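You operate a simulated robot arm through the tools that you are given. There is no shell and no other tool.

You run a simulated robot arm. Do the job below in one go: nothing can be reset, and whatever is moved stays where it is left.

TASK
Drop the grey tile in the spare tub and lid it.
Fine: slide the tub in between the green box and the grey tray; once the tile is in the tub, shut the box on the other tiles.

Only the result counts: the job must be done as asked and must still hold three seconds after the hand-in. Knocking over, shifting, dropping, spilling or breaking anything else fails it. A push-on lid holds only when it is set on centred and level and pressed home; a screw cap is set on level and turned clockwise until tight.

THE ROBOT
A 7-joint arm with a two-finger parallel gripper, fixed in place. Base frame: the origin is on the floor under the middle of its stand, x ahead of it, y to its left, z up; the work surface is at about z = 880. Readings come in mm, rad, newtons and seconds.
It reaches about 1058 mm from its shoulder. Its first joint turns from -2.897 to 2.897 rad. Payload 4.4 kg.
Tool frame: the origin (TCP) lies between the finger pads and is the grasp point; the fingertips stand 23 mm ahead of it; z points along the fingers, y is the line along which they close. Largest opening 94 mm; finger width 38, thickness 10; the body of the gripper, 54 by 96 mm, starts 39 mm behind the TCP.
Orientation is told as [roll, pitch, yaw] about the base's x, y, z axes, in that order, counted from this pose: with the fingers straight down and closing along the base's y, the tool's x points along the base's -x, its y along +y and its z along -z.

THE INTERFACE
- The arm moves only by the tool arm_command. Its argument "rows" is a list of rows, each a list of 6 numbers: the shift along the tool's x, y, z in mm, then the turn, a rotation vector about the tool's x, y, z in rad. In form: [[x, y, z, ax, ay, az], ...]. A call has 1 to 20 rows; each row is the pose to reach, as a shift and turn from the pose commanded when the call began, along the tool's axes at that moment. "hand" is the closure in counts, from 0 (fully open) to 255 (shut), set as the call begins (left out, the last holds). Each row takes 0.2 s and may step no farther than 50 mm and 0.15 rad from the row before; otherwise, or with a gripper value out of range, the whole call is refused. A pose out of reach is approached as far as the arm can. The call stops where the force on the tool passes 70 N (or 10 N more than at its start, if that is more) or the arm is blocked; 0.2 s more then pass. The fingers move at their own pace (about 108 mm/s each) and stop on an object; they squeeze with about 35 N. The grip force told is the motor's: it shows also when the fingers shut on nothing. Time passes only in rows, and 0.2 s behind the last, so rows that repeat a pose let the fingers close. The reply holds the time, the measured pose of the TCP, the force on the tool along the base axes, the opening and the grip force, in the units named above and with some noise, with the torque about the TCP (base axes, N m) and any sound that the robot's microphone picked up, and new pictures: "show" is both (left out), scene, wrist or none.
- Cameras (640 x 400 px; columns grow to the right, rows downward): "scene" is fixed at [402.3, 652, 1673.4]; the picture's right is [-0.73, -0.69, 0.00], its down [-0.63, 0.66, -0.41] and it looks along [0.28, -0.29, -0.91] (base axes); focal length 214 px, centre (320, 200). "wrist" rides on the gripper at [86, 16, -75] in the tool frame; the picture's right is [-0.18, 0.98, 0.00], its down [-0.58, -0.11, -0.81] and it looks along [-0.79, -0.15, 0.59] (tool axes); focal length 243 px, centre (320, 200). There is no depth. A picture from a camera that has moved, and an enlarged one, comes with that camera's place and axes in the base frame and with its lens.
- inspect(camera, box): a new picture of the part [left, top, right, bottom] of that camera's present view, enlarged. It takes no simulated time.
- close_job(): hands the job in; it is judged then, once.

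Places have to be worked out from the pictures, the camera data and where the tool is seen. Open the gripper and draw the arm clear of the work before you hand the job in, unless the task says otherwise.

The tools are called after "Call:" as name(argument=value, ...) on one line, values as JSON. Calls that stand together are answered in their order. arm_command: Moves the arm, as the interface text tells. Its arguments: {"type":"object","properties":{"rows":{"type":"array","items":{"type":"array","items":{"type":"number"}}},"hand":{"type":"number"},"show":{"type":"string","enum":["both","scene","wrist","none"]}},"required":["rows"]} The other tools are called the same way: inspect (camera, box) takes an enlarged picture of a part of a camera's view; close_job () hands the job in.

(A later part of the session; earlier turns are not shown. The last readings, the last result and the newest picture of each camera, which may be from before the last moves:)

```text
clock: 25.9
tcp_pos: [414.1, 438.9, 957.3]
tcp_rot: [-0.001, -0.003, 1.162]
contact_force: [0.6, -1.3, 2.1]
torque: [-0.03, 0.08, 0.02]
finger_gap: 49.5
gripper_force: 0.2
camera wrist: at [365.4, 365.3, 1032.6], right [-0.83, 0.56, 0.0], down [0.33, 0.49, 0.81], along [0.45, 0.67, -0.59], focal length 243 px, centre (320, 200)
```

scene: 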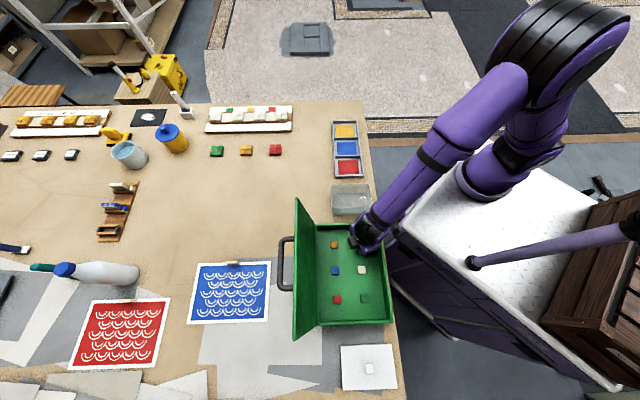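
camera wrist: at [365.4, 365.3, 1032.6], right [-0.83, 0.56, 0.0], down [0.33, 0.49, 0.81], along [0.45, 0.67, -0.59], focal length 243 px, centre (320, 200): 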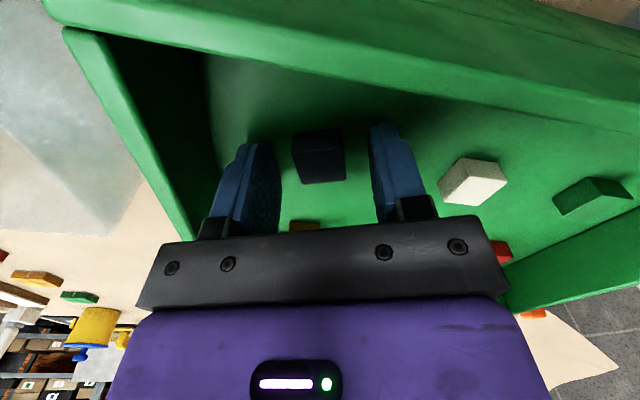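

The tips are just at the floor (2 N). I'll close here, then lift only a few millimetres to see whether the grip holds.

Call:
arm_command(rows=[[0, 0, 0, 0, 0, 0], [0, 0, 0, 0, 0, 0], [0, 0, 0, 0, 0, 0], [0, 0, 0, 0, 0, 0]], hand=255, show="none")

Call:
arm_command(rows=[[0, 0, -1, 0, 0, 0], [0, 0, -2, 0, 0, 0], [0, 0, -3, 0, 0, 0], [0, 0, -4, 0, 0, 0]], show="both")

Call:
inspect(camera="wrist", box=[230, 80, 410, 240])

```text
clock: 26.9
tcp_pos: [414.8, 438.8, 957.5]
tcp_rot: [-0.001, -0.005, 1.16]
contact_force: [-0.2, 2.1, 1.9]
torque: [-0.01, 0.06, -0.03]
finger_gap: 22.4
gripper_force: 35.0
```

```text
clock: 27.9
tcp_pos: [412.5, 438.7, 962.2]
tcp_rot: [-0.003, -0.004, 1.162]
contact_force: [0.1, 0.8, -0.3]
torque: [0.03, 0.0, 0.0]
finger_gap: 22.4
gripper_force: 35.4
camera wrist: at [365.1, 365.0, 1036.3], right [-0.83, 0.56, 0.0], down [0.33, 0.49, 0.81], along [0.45, 0.67, -0.59], focal length 243 px, centre (320, 200)
```

scene: 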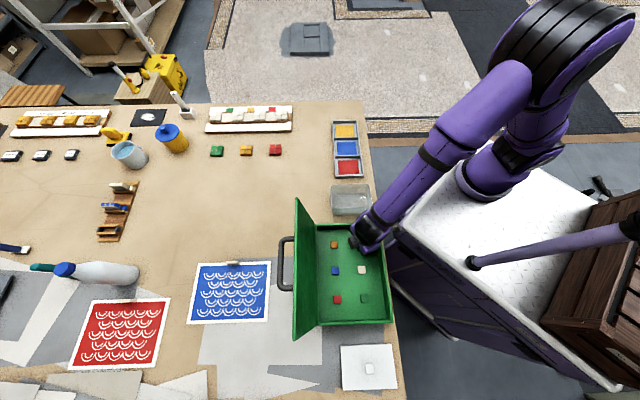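
wrist: 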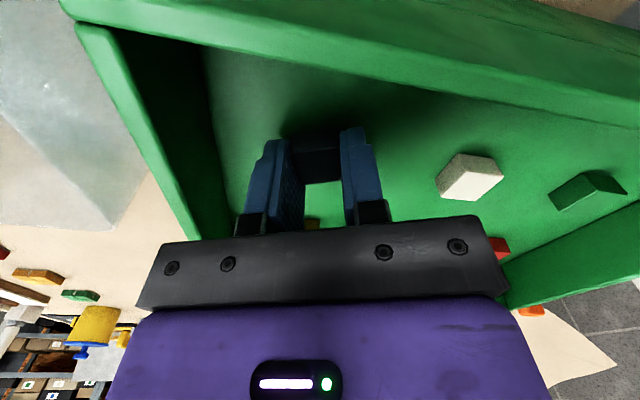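

```text
2.50 times, centred on (320, 160) of wrist
camera zoom: at [365.1, 365.0, 1036.3], right [-0.83, 0.56, 0.0], down [0.33, 0.49, 0.81], along [0.45, 0.67, -0.59], focal length 606 px, centre (320, 300)
```

zoom: 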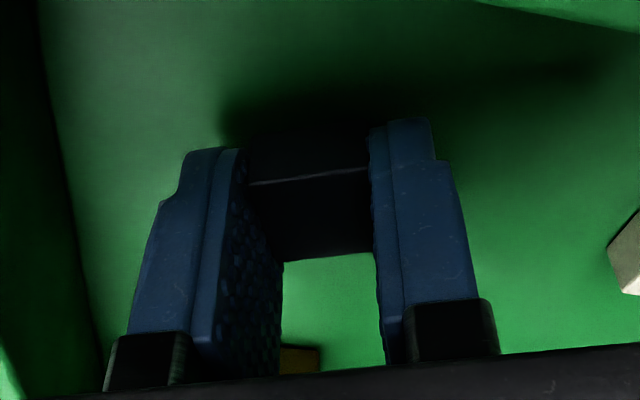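

The gap still reads 22.4 and the tile looks lifted with the fingers. I'll keep raising slowly and watch the gap.

Call:
arm_command(rows=[[0, 0, -2, 0, 0, 0], [0, 0, -5, 0, 0, 0], [0, 0, -9, 0, 0, 0], [0, 0, -14, 0, 0, 0], [0, 0, -20, 0, 0, 0], [0, 0, -26, 0, 0, 0], [0, 0, -32, 0, 0, 0], [0, 0, -38, 0, 0, 0]], show="wrist")

```text
clock: 29.7
tcp_pos: [413.9, 437.9, 1000.5]
tcp_rot: [-0.001, -0.003, 1.161]
contact_force: [0.6, 0.0, -0.5]
torque: [-0.02, -0.01, 0.02]
finger_gap: 22.3
gripper_force: 34.5
camera wrist: at [365.1, 364.5, 1073.8], right [-0.83, 0.56, 0.0], down [0.33, 0.49, 0.81], along [0.45, 0.67, -0.59], focal length 243 px, centre (320, 200)
```

wrist: 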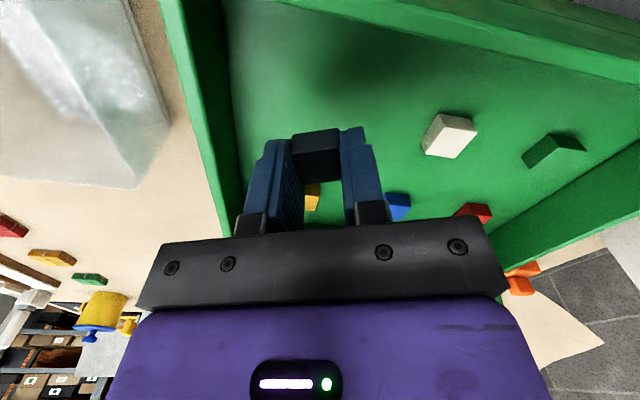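

The tile is firmly held at a 22.3 mm gap. I'll raise it clear of the box walls, then carry it over the tub's centre while turning back to 45°.

Call:
arm_command(rows=[[0, 0, -15, 0, 0, 0], [0, 0, -35, 0, 0, 0], [0, 0, -55, 0, 0, 0], [0, 0, -75, 0, 0, 0], [5, -15, -80, 0, 0, 0.05], [12, -42, -80, 0, 0, 0.12], [20, -72, -80, 0, 0, 0.19], [28, -102, -80, 0, 0, 0.26], [36, -132, -80, 0, 0, 0.32], [43, -158, -80, 0, 0, 0.36], [46.7, -170.9, -80, 0, 0, 0.376], [46.7, -170.9, -80, 0, 0, 0.376]], show="both")

```text
clock: 32.3
tcp_pos: [552.2, 327.2, 1080.7]
tcp_rot: [0.0, -0.004, 0.787]
contact_force: [0.2, -0.2, 0.8]
torque: [0.0, 0.02, 0.0]
finger_gap: 22.7
gripper_force: 35.9
camera wrist: at [480.1, 276.7, 1153.9], right [-0.56, 0.83, 0.0], down [0.49, 0.33, 0.81], along [0.67, 0.46, -0.59], focal length 243 px, centre (320, 200)
```

scene: 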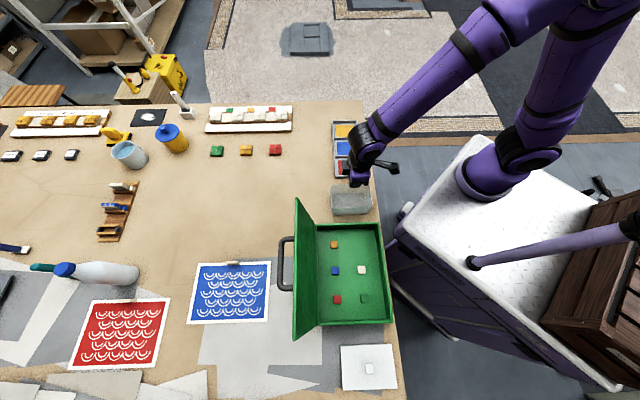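
wrist: 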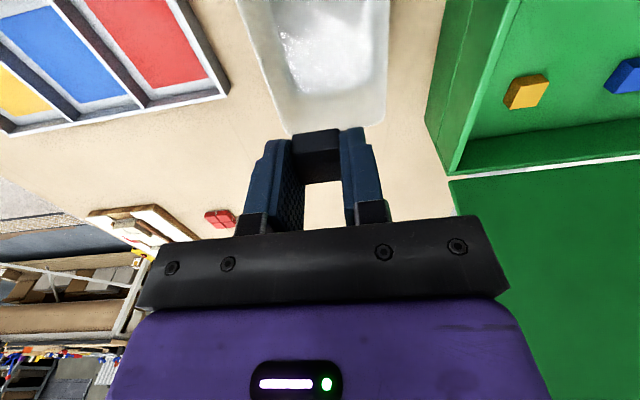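

The TCP is over the tub centre with the tile still held. I'll lower it into the tub, with the gripper body staying about 10 mm above the rim.

Call:
arm_command(rows=[[0, 2, 30, 0, 0, 0], [0, 2, 60, 0, 0, 0], [0, 2, 85, 0, 0, 0], [0, 2, 105, 0, 0, 0], [0, 2, 122, 0, 0, 0], [0, 2, 136, 0, 0, 0], [0, 2, 147, 0, 0, 0], [0, 2, 156, 0, 0, 0], [0, 2, 156, 0, 0, 0]], show="both")

```text
clock: 34.3
tcp_pos: [550.4, 329.8, 924.0]
tcp_rot: [0.001, -0.005, 0.784]
contact_force: [-0.4, -0.3, 0.2]
torque: [-0.02, 0.03, 0.01]
finger_gap: 22.2
gripper_force: 35.1
camera wrist: at [478.9, 278.5, 997.8], right [-0.56, 0.83, 0.0], down [0.49, 0.33, 0.81], along [0.67, 0.46, -0.59], focal length 243 px, centre (320, 200)
```

scene: 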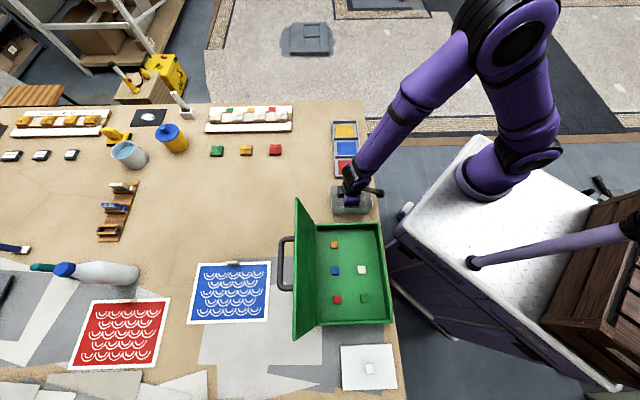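
wrist: 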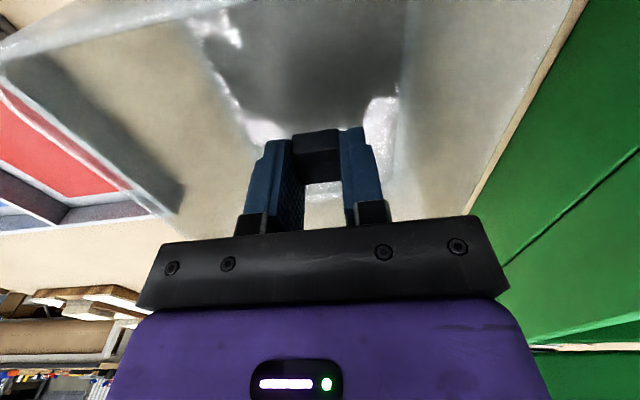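

The tile is inside the tub with its bottom near z=900. I'll go down 5 mm more, then open the fingers modestly so they stay clear of the tub walls.

Call:
arm_command(rows=[[0, 0, 3, 0, 0, 0], [0, 0, 5, 0, 0, 0], [0, 0, 5, 0, 0, 0]], show="none")

Call:
arm_command(rows=[[0, 0, 0, 0, 0, 0], [0, 0, 0, 0, 0, 0], [0, 0, 0, 0, 0, 0], [0, 0, -10, 0, 0, 0], [0, 0, -30, 0, 0, 0], [0, 0, -70, 0, 0, 0], [0, 0, -110, 0, 0, 0], [0, 0, -150, 0, 0, 0], [0, 0, -180, 0, 0, 0]], hand=145, show="both")

Call:
inspect(camera="scene", box=[310, 165, 390, 225])

```text
clock: 35.1
tcp_pos: [551.5, 330.3, 919.2]
tcp_rot: [0.001, -0.005, 0.785]
contact_force: [0.0, 0.6, -0.2]
torque: [0.01, -0.01, -0.03]
finger_gap: 22.5
gripper_force: 35.1
```

```text
clock: 37.1
tcp_pos: [551.1, 328.5, 1100.7]
tcp_rot: [0.0, -0.004, 0.786]
contact_force: [1.4, -0.1, -1.0]
torque: [-0.06, 0.01, 0.05]
finger_gap: 40.6
gripper_force: 0.0
camera wrist: at [480.1, 277.7, 1174.9], right [-0.57, 0.82, 0.0], down [0.49, 0.33, 0.81], along [0.67, 0.46, -0.59], focal length 243 px, centre (320, 200)
```

scene: 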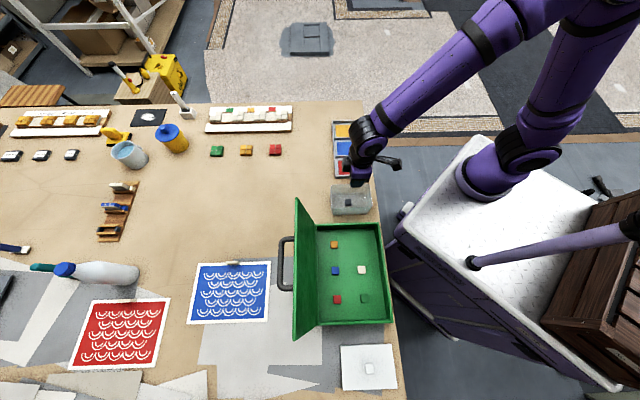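
wrist: 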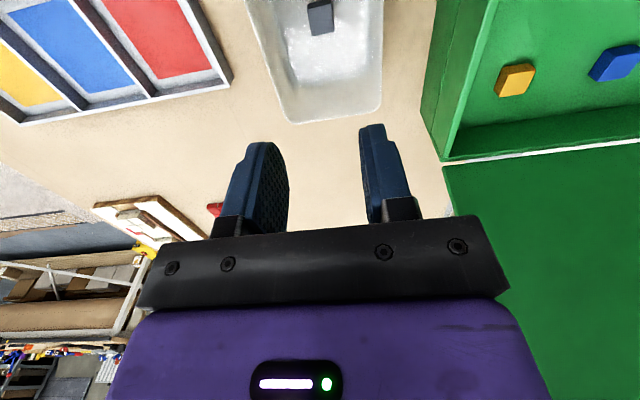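

```text
6.67 times, centred on (350, 195) of scene
camera zoom: at [402.3, 652.0, 1673.4], right [-0.73, -0.69, 0.0], down [-0.63, 0.66, -0.41], along [0.28, -0.29, -0.91], focal length 1430 px, centre (120, 233)
```

zoom: 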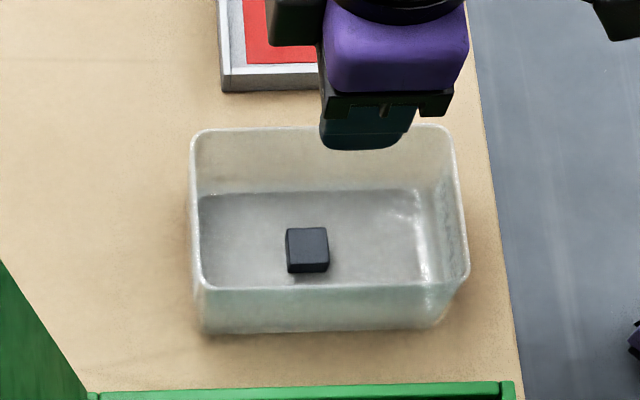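

The tile lies flat in the tub and the tub hasn't moved. Next I'll fetch the lid by moving over its knob at about (166, 693), staying high over the box.

Call:
arm_command(rows=[[1, 30, -5, 0, 0, 0], [2, 75, -10, 0, 0, 0], [4, 120, -10, 0, 0, 0], [5, 165, -10, 0, 0, 0], [6, 210, -10, 0, 0, 0], [7, 255, -10, 0, 0, 0], [8, 300, -10, 0, 0, 0], [9, 345, -10, 0, 0, 0], [10, 390, 0, 0, 0, 0], [11, 435, 10, 0, 0, 0], [12, 475, 20, 0, 0, 0], [13, 510, 30, 0, 0, 0], [14.6, 530, 40, 0, 0, 0], [14.6, 530, 40, 0, 0, 0]], hand=80, show="both")

Call:
inspect(camera="wrist", box=[220, 0, 420, 130])

```text
clock: 40.1
tcp_pos: [163.4, 690.8, 1058.8]
tcp_rot: [0.0, -0.005, 0.785]
contact_force: [-0.6, 0.1, 0.3]
torque: [0.01, 0.0, 0.01]
finger_gap: 64.5
gripper_force: 0.0
camera wrist: at [92.1, 640.8, 1133.5], right [-0.56, 0.83, 0.0], down [0.49, 0.33, 0.81], along [0.67, 0.46, -0.59], focal length 243 px, centre (320, 200)
```

scene: 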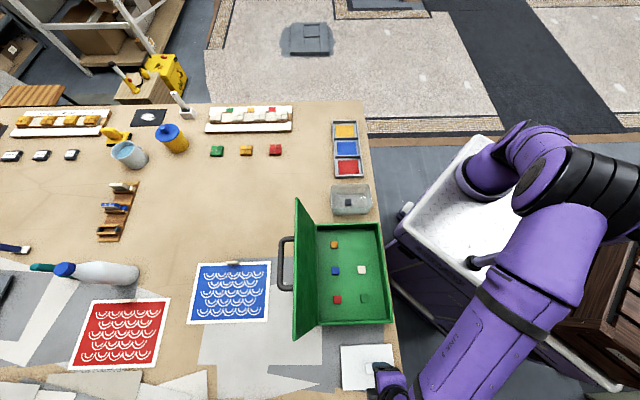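
wrist: 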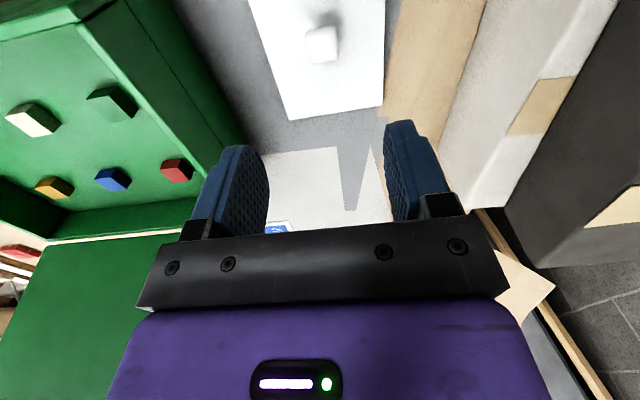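

```text
3.08 times, centred on (320, 65) of wrist
camera zoom: at [92.1, 640.8, 1133.5], right [-0.56, 0.83, 0.0], down [0.49, 0.33, 0.81], along [0.67, 0.46, -0.59], focal length 746 px, centre (320, 615)
```

zoom: 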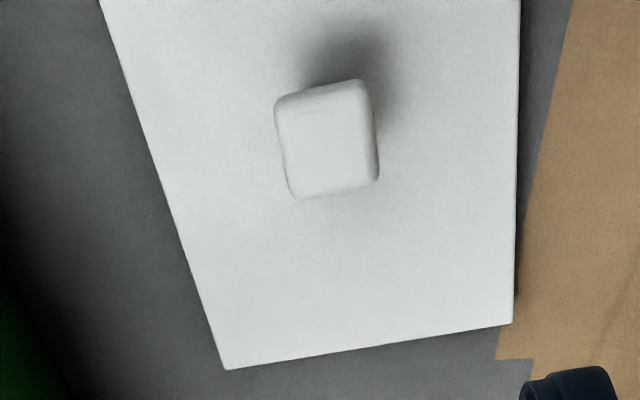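

The knob is about 2.5 mm to −x and 1.5 mm to +y of the TCP, roughly 22 mm square with its top near z=905 and the plate top near 886. I'll descend around it with the tips stopping just above the plate.

Call:
arm_command(rows=[[-1, 0.7, 25, 0, 0, 0], [-2.5, 1.5, 55, 0, 0, 0], [-2.5, 1.5, 85, 0, 0, 0], [-2.5, 1.5, 110, 0, 0, 0], [-2.5, 1.5, 128, 0, 0, 0], [-2.5, 1.5, 138, 0, 0, 0], [-2.5, 1.5, 143, 0, 0, 0], [-2.5, 1.5, 143, 0, 0, 0]], show="both")

Call:
inspect(camera="wrist", box=[200, 80, 440, 240])

```text
clock: 41.9
tcp_pos: [166.5, 697.0, 914.9]
tcp_rot: [-0.001, -0.006, 0.785]
contact_force: [-0.5, -0.5, -0.4]
torque: [-0.03, 0.01, 0.02]
finger_gap: 64.6
gripper_force: 0.0
camera wrist: at [94.4, 646.2, 990.2], right [-0.56, 0.83, 0.0], down [0.49, 0.33, 0.81], along [0.67, 0.46, -0.59], focal length 243 px, centre (320, 200)
```

scene: 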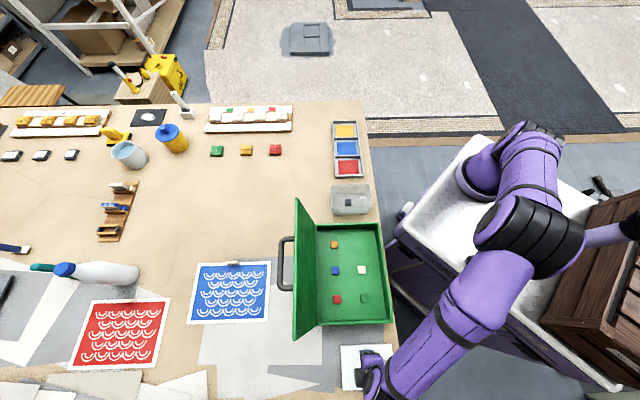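
wrist: 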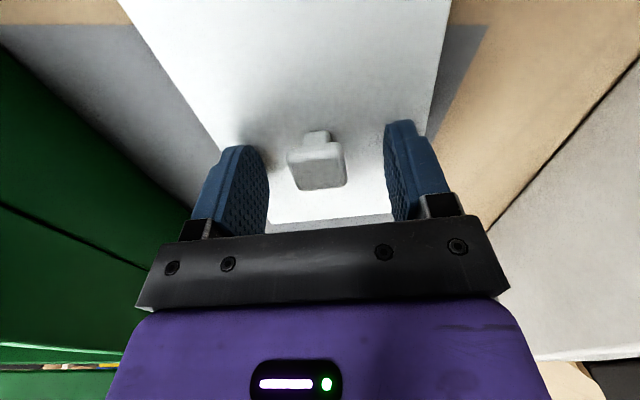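

```text
2.50 times, centred on (320, 160) of wrist
camera zoom: at [94.4, 646.2, 990.2], right [-0.56, 0.83, 0.0], down [0.49, 0.33, 0.81], along [0.67, 0.46, -0.59], focal length 606 px, centre (320, 300)
```

zoom: 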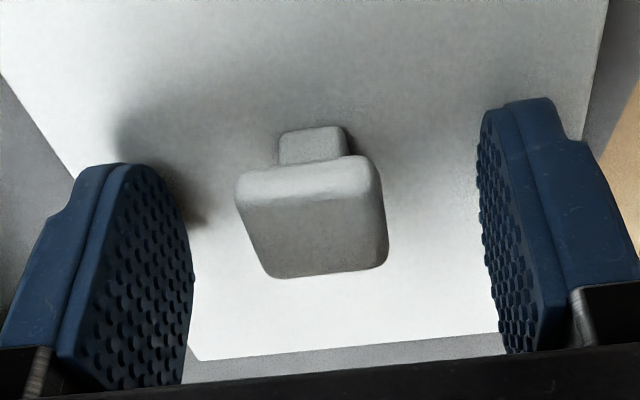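

The knob is a mushroom shape: a cap of about 22 mm at z≈902–910 on a narrower stem, and it is centred between the fingers. I'll lower 3 mm and close on it.

Call:
arm_command(rows=[[0, 0, 1.5, 0, 0, 0], [0, 0, 3, 0, 0, 0], [0, 0, 3, 0, 0, 0]], show="none")

Call:
arm_command(rows=[[0, 0, 0, 0, 0, 0], [0, 0, 0, 0, 0, 0], [0, 0, 0, 0, 0, 0], [0, 0, 0, 0, 0, 0]], hand=255, show="both")

Call:
inspect(camera="wrist", box=[100, 0, 500, 240])

```text
clock: 42.7
tcp_pos: [166.7, 697.4, 913.9]
tcp_rot: [0.003, -0.005, 0.785]
contact_force: [0.1, -2.2, 7.9]
torque: [-0.2, 0.01, 0.01]
finger_gap: 64.4
gripper_force: 0.0
```

```text
clock: 43.7
tcp_pos: [165.7, 697.2, 915.7]
tcp_rot: [0.0, -0.006, 0.785]
contact_force: [-1.4, 4.5, 13.3]
torque: [-0.04, 0.07, 0.0]
finger_gap: 25.0
gripper_force: 34.5
camera wrist: at [94.3, 647.0, 988.4], right [-0.57, 0.82, 0.0], down [0.49, 0.33, 0.81], along [0.67, 0.46, -0.59], focal length 243 px, centre (320, 200)
```

scene: 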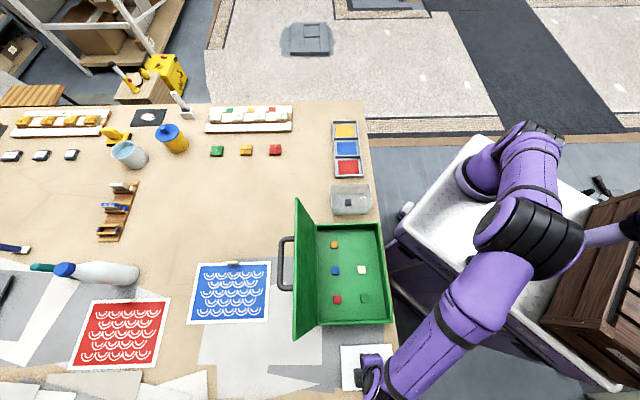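
wrist: 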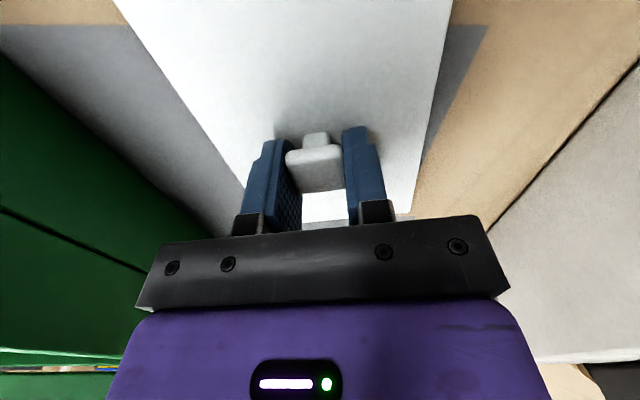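

```text
1.60 times, centred on (300, 120) of wrist
camera zoom: at [94.3, 647.0, 988.4], right [-0.57, 0.82, 0.0], down [0.49, 0.33, 0.81], along [0.67, 0.46, -0.59], focal length 388 px, centre (352, 328)
```

zoom: 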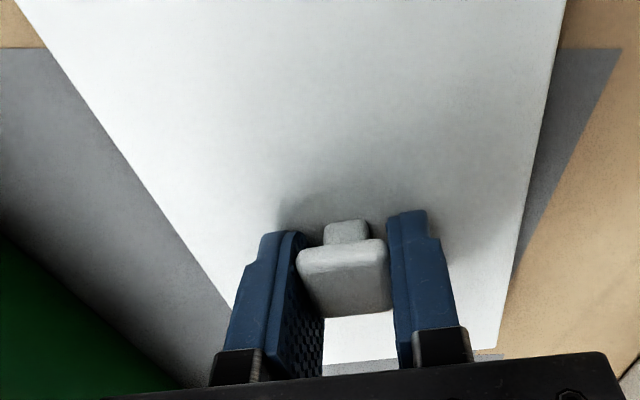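

Closed on the cap at 25.0 mm with 35 N; the slight upward force is the tips resting on the plate. I'll lift slowly and check that the lid comes up level.

Call:
arm_command(rows=[[0, 0, -2, 0, 0, 0], [0, 0, -4, 0, 0, 0], [0, 0, -7, 0, 0, 0], [0, 0, -11, 0, 0, 0], [0, 0, -16, 0, 0, 0], [0, 0, -22, 0, 0, 0], [0, 0, -28, 0, 0, 0], [0, 0, -34, 0, 0, 0]], show="both")

Call:
inspect(camera="wrist", box=[100, 0, 500, 240])

Call:
inspect(camera="scene", box=[320, 320, 420, 400])

```text
clock: 45.5
tcp_pos: [165.3, 697.3, 946.6]
tcp_rot: [-0.002, -0.003, 0.784]
contact_force: [0.3, -0.3, 0.1]
torque: [0.02, 0.03, -0.03]
finger_gap: 24.8
gripper_force: 35.1
camera wrist: at [94.1, 646.2, 1021.4], right [-0.56, 0.83, 0.0], down [0.49, 0.33, 0.81], along [0.67, 0.46, -0.59], focal length 243 px, centre (320, 200)
```

scene: 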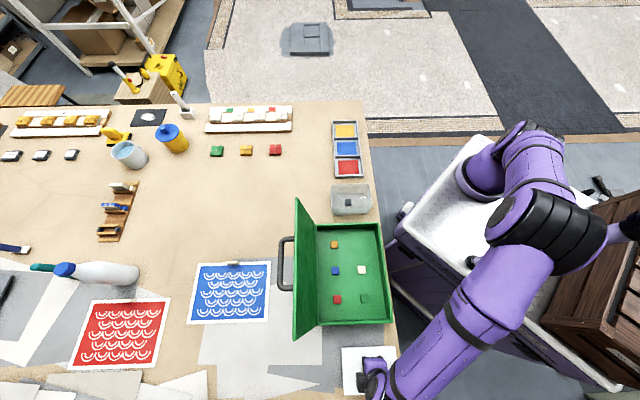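
wrist: 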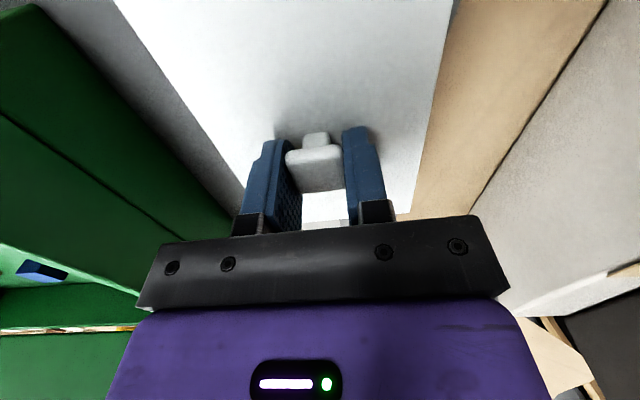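

```text
1.60 times, centred on (300, 120) of wrist
camera zoom: at [94.1, 646.2, 1021.4], right [-0.56, 0.83, 0.0], down [0.49, 0.33, 0.81], along [0.67, 0.46, -0.59], focal length 388 px, centre (352, 328)
```

zoom: 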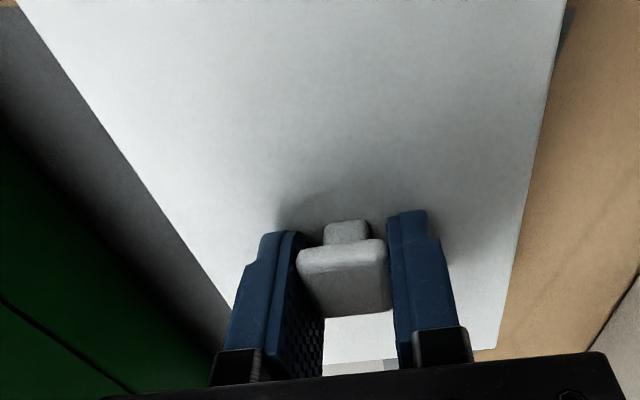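

```text
5.00 times, centred on (370, 360) of scene
camera zoom: at [402.3, 652.0, 1673.4], right [-0.73, -0.69, 0.0], down [-0.63, 0.66, -0.41], along [0.28, -0.29, -0.91], focal length 1072 px, centre (70, -600)
```

zoom: 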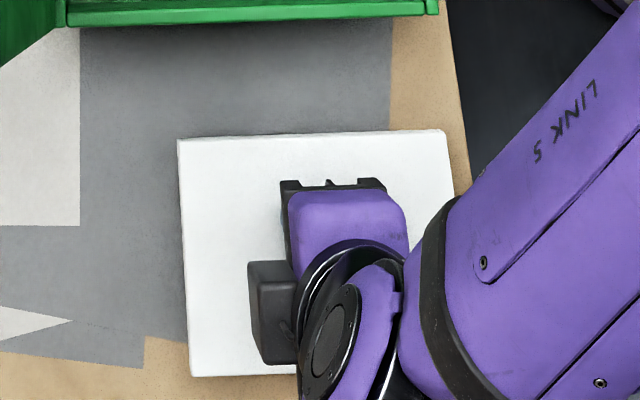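

The lid came up level and hangs straight under the gripper. To know where its centre sits relative to the TCP, I'll zoom in on the lid edges visible in the wrist view.

Call:
inspect(camera="wrist", box=[260, 120, 380, 240])

Call:
inspect(camera="wrist", box=[380, 130, 440, 230])

Call:
inspect(camera="wrist", box=[110, 0, 270, 200])

```text
3.33 times, centred on (320, 180) of wrist
camera zoom: at [94.1, 646.2, 1021.4], right [-0.56, 0.83, 0.0], down [0.49, 0.33, 0.81], along [0.67, 0.46, -0.59], focal length 809 px, centre (320, 267)
```

zoom: 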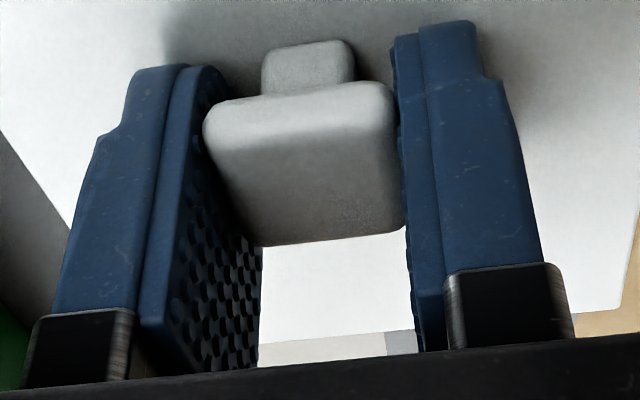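

```text
4.00 times, centred on (410, 180) of wrist
camera zoom: at [94.1, 646.2, 1021.4], right [-0.56, 0.83, 0.0], down [0.49, 0.33, 0.81], along [0.67, 0.46, -0.59], focal length 970 px, centre (-40, 280)
```

zoom: 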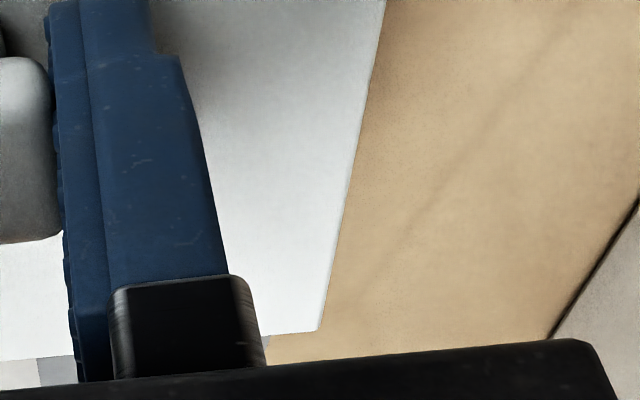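

```text
2.00 times, centred on (190, 100) of wrist
camera zoom: at [94.1, 646.2, 1021.4], right [-0.56, 0.83, 0.0], down [0.49, 0.33, 0.81], along [0.67, 0.46, -0.59], focal length 485 px, centre (580, 400)
```

zoom: 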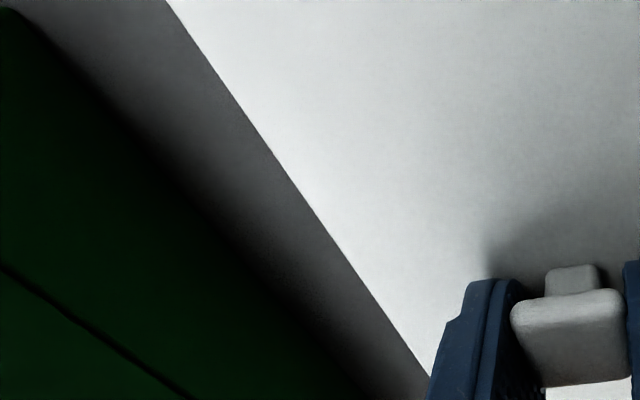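

The lid centre works out at about +3 mm in tool x and 0 in tool y from the TCP. I'll raise it well above the box and carry it back over the tub.

Call:
arm_command(rows=[[0, 0, -25, 0, 0, 0], [0, 0, -60, 0, 0, 0], [0, 0, -100, 0, 0, 0], [0, 0, -135, 0, 0, 0], [-1, -15, -145, 0, 0, 0], [-2, -45, -145, 0, 0, 0], [-3, -80, -145, 0, 0, 0], [-4, -120, -145, 0, 0, 0], [-5, -160, -145, 0, 0, 0], [-6, -200, -145, 0, 0, 0], [-7, -240, -145, 0, 0, 0], [-8, -280, -145, 0, 0, 0], [-9, -320, -145, 0, 0, 0], [-10, -360, -145, 0, 0, 0], [-12, -400, -145, 0, 0, 0], [-13, -440, -145, 0, 0, 0], [-14, -475, -145, 0, 0, 0], [-15, -505, -145, 0, 0, 0], [-16, -525, -145, 0, 0, 0], [-16, -531.8, -145, 0, 0, 0]], show="both")

```text
clock: 49.7
tcp_pos: [553.9, 331.3, 1091.2]
tcp_rot: [0.0, -0.004, 0.785]
contact_force: [0.5, 0.8, 0.3]
torque: [0.0, -0.02, 0.01]
finger_gap: 25.1
gripper_force: 35.4
camera wrist: at [481.2, 281.1, 1165.8], right [-0.57, 0.82, 0.0], down [0.49, 0.33, 0.81], along [0.67, 0.46, -0.59], focal length 243 px, centre (320, 200)
```

scene: 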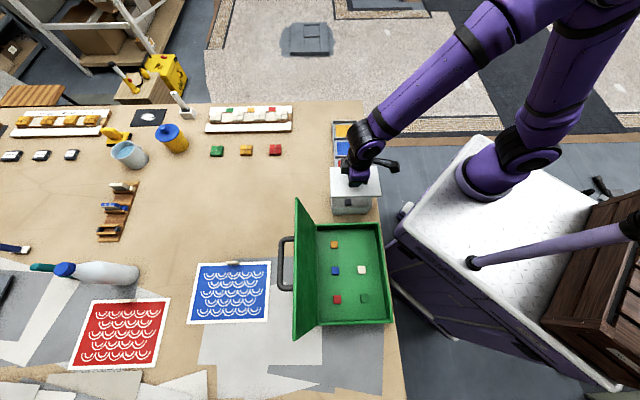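
wrist: 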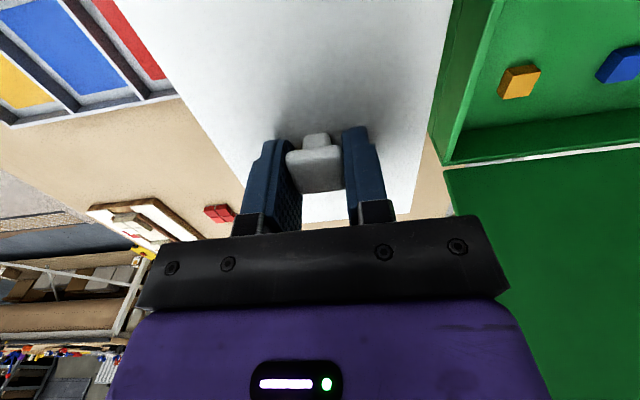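

The lid is above the tub. I'll lower it until its underside is roughly 20 mm above the rim, then compare lid and tub edges in the scene view.

Call:
arm_command(rows=[[0, 0, 20, 0, 0, 0], [0, 0, 45, 0, 0, 0], [0, 0, 65, 0, 0, 0], [0, 0, 80, 0, 0, 0], [0, 0, 85, 0, 0, 0], [0, 0, 85, 0, 0, 0], [0, 0, 85, 0, 0, 0]], show="both")

Call:
inspect(camera="scene", box=[310, 155, 400, 225])

```text
clock: 51.3
tcp_pos: [554.0, 332.1, 1007.2]
tcp_rot: [0.002, -0.003, 0.784]
contact_force: [0.4, 0.6, -0.1]
torque: [-0.02, 0.0, -0.02]
finger_gap: 24.7
gripper_force: 35.2
camera wrist: at [481.6, 281.5, 1081.5], right [-0.56, 0.83, 0.0], down [0.49, 0.33, 0.81], along [0.67, 0.46, -0.59], focal length 243 px, centre (320, 200)
```

scene: 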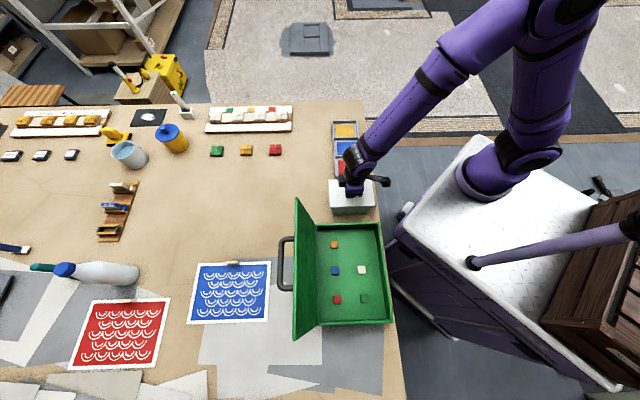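
wrist: 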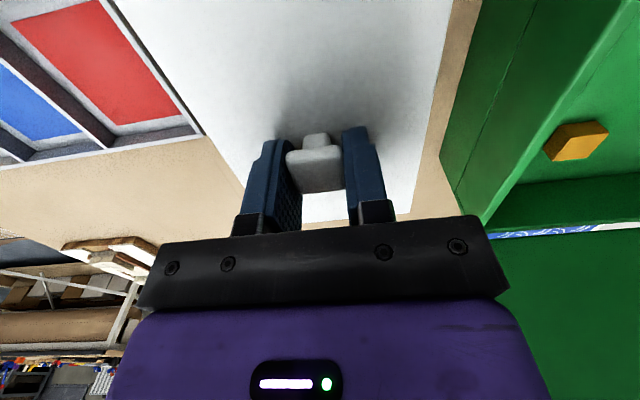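

```text
5.71 times, centred on (355, 190) of scene
camera zoom: at [402.3, 652.0, 1673.4], right [-0.73, -0.69, 0.0], down [-0.63, 0.66, -0.41], along [0.28, -0.29, -0.91], focal length 1226 px, centre (120, 257)
```

zoom: 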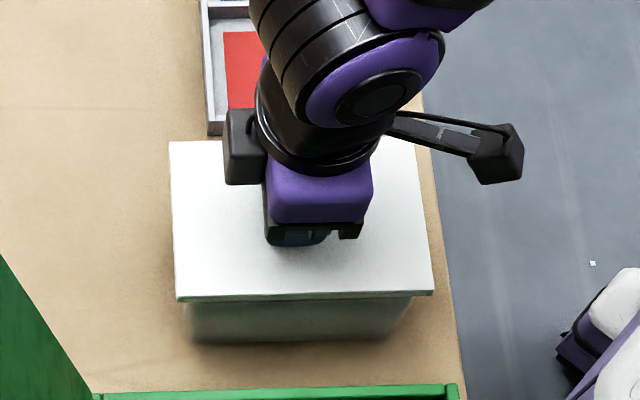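

In the scene view the lid overhangs the tub more on the left than on the right, by about 4 mm. I'll zoom in on both front corners to measure it precisely before correcting.

Call:
inspect(camera="scene", box=[315, 195, 345, 220])

Call:
inspect(camera="scene", box=[360, 190, 390, 215])

Call:
inspect(camera="scene", box=[315, 170, 345, 195])

```text
16.00 times, centred on (330, 208) of scene
camera zoom: at [402.3, 652.0, 1673.4], right [-0.73, -0.69, 0.0], down [-0.63, 0.66, -0.41], along [0.28, -0.29, -0.91], focal length 3432 px, centre (160, 80)
```

zoom: 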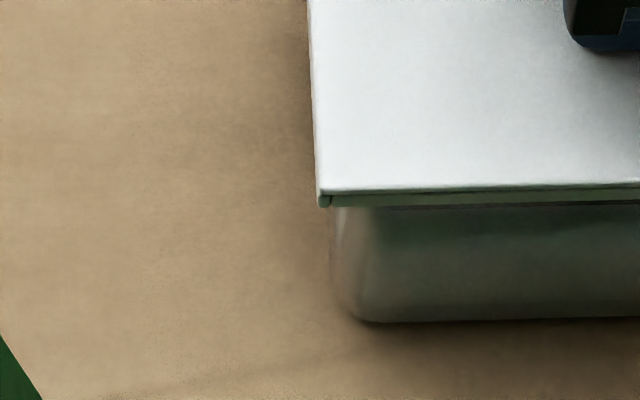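

```text
16.00 times, centred on (375, 202) of scene
camera zoom: at [402.3, 652.0, 1673.4], right [-0.73, -0.69, 0.0], down [-0.63, 0.66, -0.41], along [0.28, -0.29, -0.91], focal length 3432 px, centre (-560, 160)
```

zoom: 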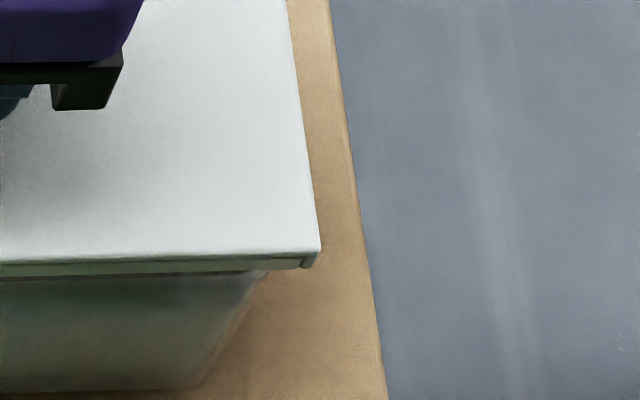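

```text
16.00 times, centred on (330, 182) of scene
camera zoom: at [402.3, 652.0, 1673.4], right [-0.73, -0.69, 0.0], down [-0.63, 0.66, -0.41], along [0.28, -0.29, -0.91], focal length 3432 px, centre (160, 480)
```

zoom: 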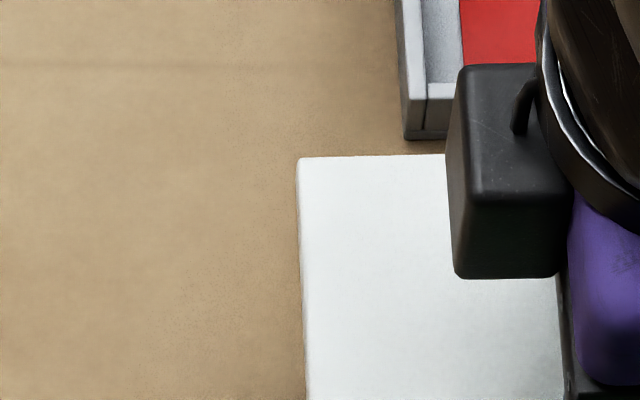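

Measured overhangs are about 8 mm on the left and 2 mm on the right, against roughly 4.7 mm each when centred. I'll shift 3.3 mm toward the robot and lower about 10 mm for another comparison.

Call:
arm_command(rows=[[1.5, 0, 0, 0, 0, 0], [3.3, 0, 3, 0, 0, 0], [3.3, 0, 7, 0, 0, 0], [3.3, 0, 11, 0, 0, 0], [3.3, 0, 11, 0, 0, 0], [3.3, 0, 11, 0, 0, 0]], show="none")

Call:
inspect(camera="scene", box=[315, 195, 345, 220])

Call:
inspect(camera="scene", box=[360, 190, 390, 215])

Call:
inspect(camera="wrist", box=[100, 0, 500, 240])

```text
clock: 52.7
tcp_pos: [551.9, 329.9, 996.0]
tcp_rot: [0.0, -0.004, 0.785]
contact_force: [0.3, -0.2, -0.2]
torque: [0.03, -0.02, -0.01]
finger_gap: 24.8
gripper_force: 35.0
```

```text
16.00 times, centred on (330, 208) of scene
camera zoom: at [402.3, 652.0, 1673.4], right [-0.73, -0.69, 0.0], down [-0.63, 0.66, -0.41], along [0.28, -0.29, -0.91], focal length 3432 px, centre (160, 80)
```

zoom: 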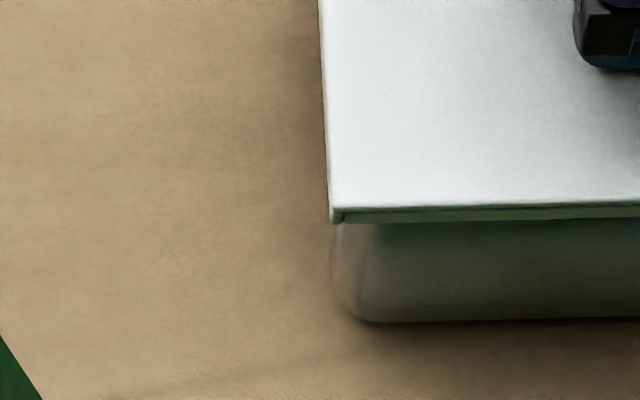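

```text
16.00 times, centred on (375, 202) of scene
camera zoom: at [402.3, 652.0, 1673.4], right [-0.73, -0.69, 0.0], down [-0.63, 0.66, -0.41], along [0.28, -0.29, -0.91], focal length 3432 px, centre (-560, 160)
```

zoom: 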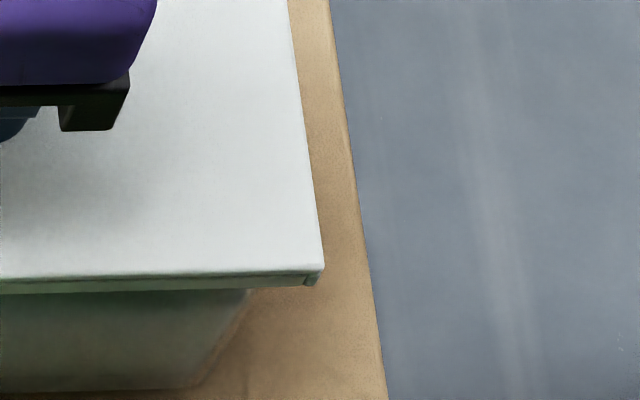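

```text
1.60 times, centred on (300, 120) of wrist
camera zoom: at [479.3, 279.2, 1071.0], right [-0.56, 0.83, 0.0], down [0.49, 0.33, 0.81], along [0.67, 0.46, -0.59], focal length 388 px, centre (352, 328)
```

zoom: 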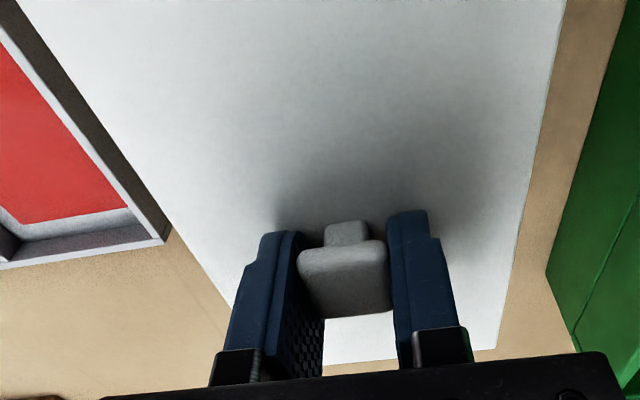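

The lid centre now reads p≈−622 and q≈−159, matching the tub. I'll lower in 1 mm steps and watch the force for contact with the rim.

Call:
arm_command(rows=[[0, 0, 1, 0, 0, 0], [0, 0, 2, 0, 0, 0], [0, 0, 3, 0, 0, 0], [0, 0, 4, 0, 0, 0], [0, 0, 5, 0, 0, 0], [0, 0, 6, 0, 0, 0], [0, 0, 7, 0, 0, 0], [0, 0, 8, 0, 0, 0]], show="none")

Call:
inspect(camera="scene", box=[310, 155, 400, 225])

```text
clock: 54.5
tcp_pos: [551.1, 329.6, 988.0]
tcp_rot: [0.0, -0.004, 0.786]
contact_force: [0.4, 0.4, 0.1]
torque: [-0.02, 0.01, 0.01]
finger_gap: 24.7
gripper_force: 35.0
```

```text
5.71 times, centred on (355, 190) of scene
camera zoom: at [402.3, 652.0, 1673.4], right [-0.73, -0.69, 0.0], down [-0.63, 0.66, -0.41], along [0.28, -0.29, -0.91], focal length 1226 px, centre (120, 257)
```

zoom: 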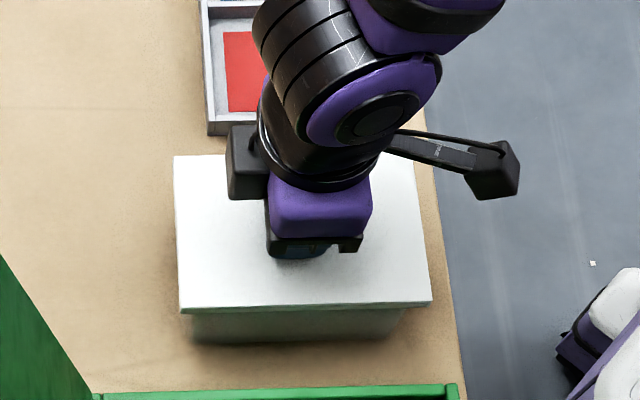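

No contact yet at TCP 988. I'll continue down in small steps.

Call:
arm_command(rows=[[0, 0, 1, 0, 0, 0], [0, 0, 2, 0, 0, 0], [0, 0, 3, 0, 0, 0], [0, 0, 4, 0, 0, 0], [0, 0, 4, 0, 0, 0]], show="none")

Call:
arm_command(rows=[[0, 0, 0.7, 0, 0, 0], [0, 0, 1.4, 0, 0, 0], [0, 0, 2, 0, 0, 0], [0, 0, 2, 0, 0, 0]], show="none")

Call:
arm_command(rows=[[0, 0, 0.7, 0, 0, 0], [0, 0, 1.4, 0, 0, 0], [0, 0, 2, 0, 0, 0], [0, 0, 2, 0, 0, 0]], show="both")

Call:
inspect(camera="scene", box=[310, 155, 400, 225])

```text
clock: 55.7
tcp_pos: [551.4, 329.2, 983.8]
tcp_rot: [-0.001, -0.004, 0.788]
contact_force: [0.1, -0.4, 0.4]
torque: [0.0, -0.01, -0.02]
finger_gap: 25.0
gripper_force: 34.9
```

```text
clock: 56.7
tcp_pos: [551.8, 329.0, 982.2]
tcp_rot: [0.0, -0.008, 0.786]
contact_force: [-2.0, -4.3, 26.6]
torque: [-0.47, 0.38, 0.03]
finger_gap: 25.0
gripper_force: 34.8
heard: snap
```

```text
clock: 57.7
tcp_pos: [551.1, 329.8, 981.8]
tcp_rot: [0.0, -0.008, 0.785]
contact_force: [2.2, -1.1, 67.6]
torque: [-0.37, 0.27, 0.03]
finger_gap: 24.9
gripper_force: 35.2
camera wrist: at [479.1, 278.9, 1056.1], right [-0.56, 0.83, 0.0], down [0.48, 0.33, 0.81], along [0.67, 0.46, -0.58], focal length 243 px, centre (320, 200)
```

scene: 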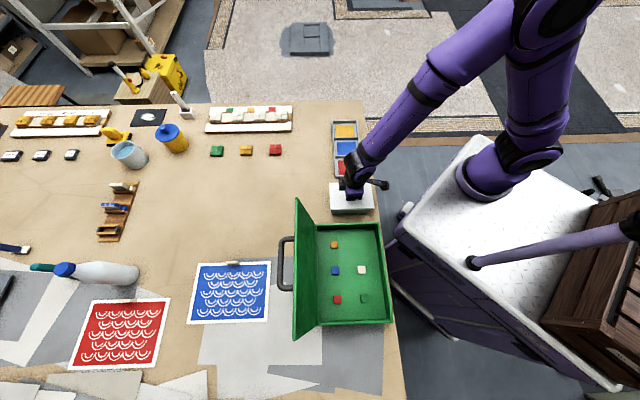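
wrist: 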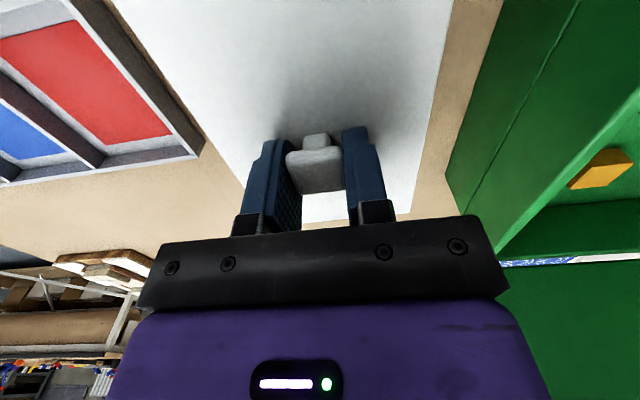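

```text
5.71 times, centred on (355, 190) of scene
camera zoom: at [402.3, 652.0, 1673.4], right [-0.73, -0.69, 0.0], down [-0.63, 0.66, -0.41], along [0.28, -0.29, -0.91], focal length 1226 px, centre (120, 257)
```

zoom: 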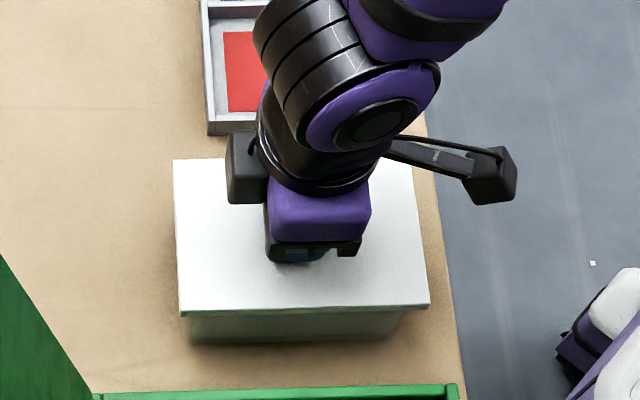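

A snap was heard and the lid has taken 67 N without moving further, so it is home. I'll relieve the pressure, open the fingers, and rise.

Call:
arm_command(rows=[[0, 0, -1.5, 0, 0, 0], [0, 0, -3, 0, 0, 0], [0, 0, -3, 0, 0, 0]], show="none")

Call:
arm_command(rows=[[0, 0, 0, 0, 0, 0], [0, 0, 0, 0, 0, 0], [0, 0, 0, 0, 0, 0], [0, 0, -8, 0, 0, 0], [0, 0, -25, 0, 0, 0], [0, 0, -55, 0, 0, 0], [0, 0, -95, 0, 0, 0], [0, 0, -130, 0, 0, 0]], hand=90, show="both")

Call:
inspect(camera="scene", box=[310, 155, 400, 225])

Call:
inspect(camera="wrist", box=[180, 0, 500, 170])

```text
clock: 58.5
tcp_pos: [551.1, 330.0, 982.3]
tcp_rot: [0.0, -0.004, 0.787]
contact_force: [6.7, 6.2, 23.0]
torque: [0.65, -0.61, -0.02]
finger_gap: 25.0
gripper_force: 34.9
```

```text
clock: 60.3
tcp_pos: [550.9, 329.1, 1110.0]
tcp_rot: [-0.001, -0.004, 0.785]
contact_force: [0.0, 0.3, -0.4]
torque: [-0.02, 0.02, 0.01]
finger_gap: 61.0
gripper_force: 0.0
camera wrist: at [478.7, 279.2, 1185.9], right [-0.56, 0.83, 0.0], down [0.49, 0.33, 0.81], along [0.67, 0.46, -0.59], focal length 243 px, centre (320, 200)
```

scene: 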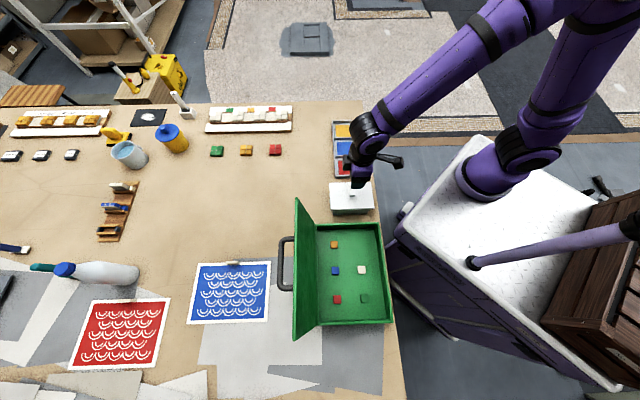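
wrist: 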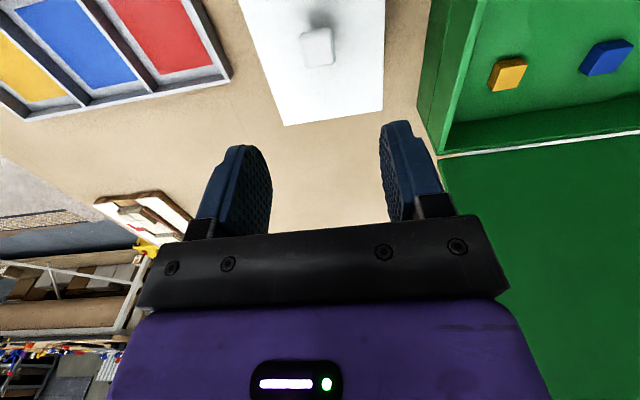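

```text
5.71 times, centred on (355, 190) of scene
camera zoom: at [402.3, 652.0, 1673.4], right [-0.73, -0.69, 0.0], down [-0.63, 0.66, -0.41], along [0.28, -0.29, -0.91], focal length 1226 px, centre (120, 257)
```

zoom: 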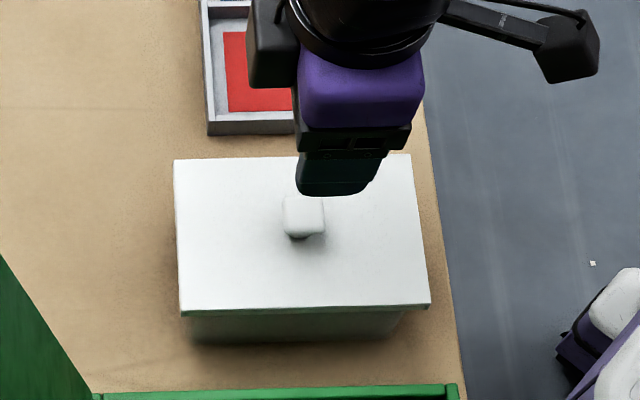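

```text
2.00 times, centred on (340, 85) of wrist
camera zoom: at [478.7, 279.2, 1185.9], right [-0.56, 0.83, 0.0], down [0.49, 0.33, 0.81], along [0.67, 0.46, -0.59], focal length 485 px, centre (280, 430)
```

zoom: 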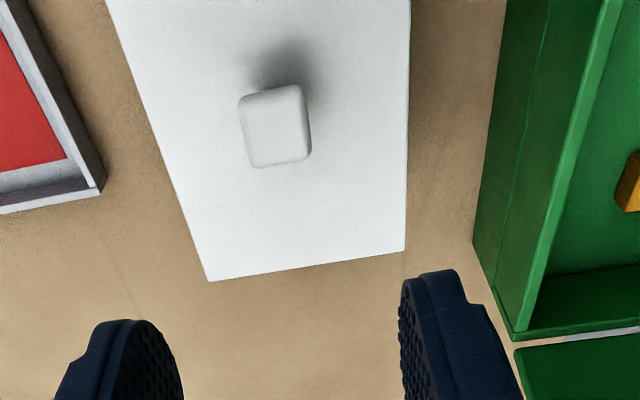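

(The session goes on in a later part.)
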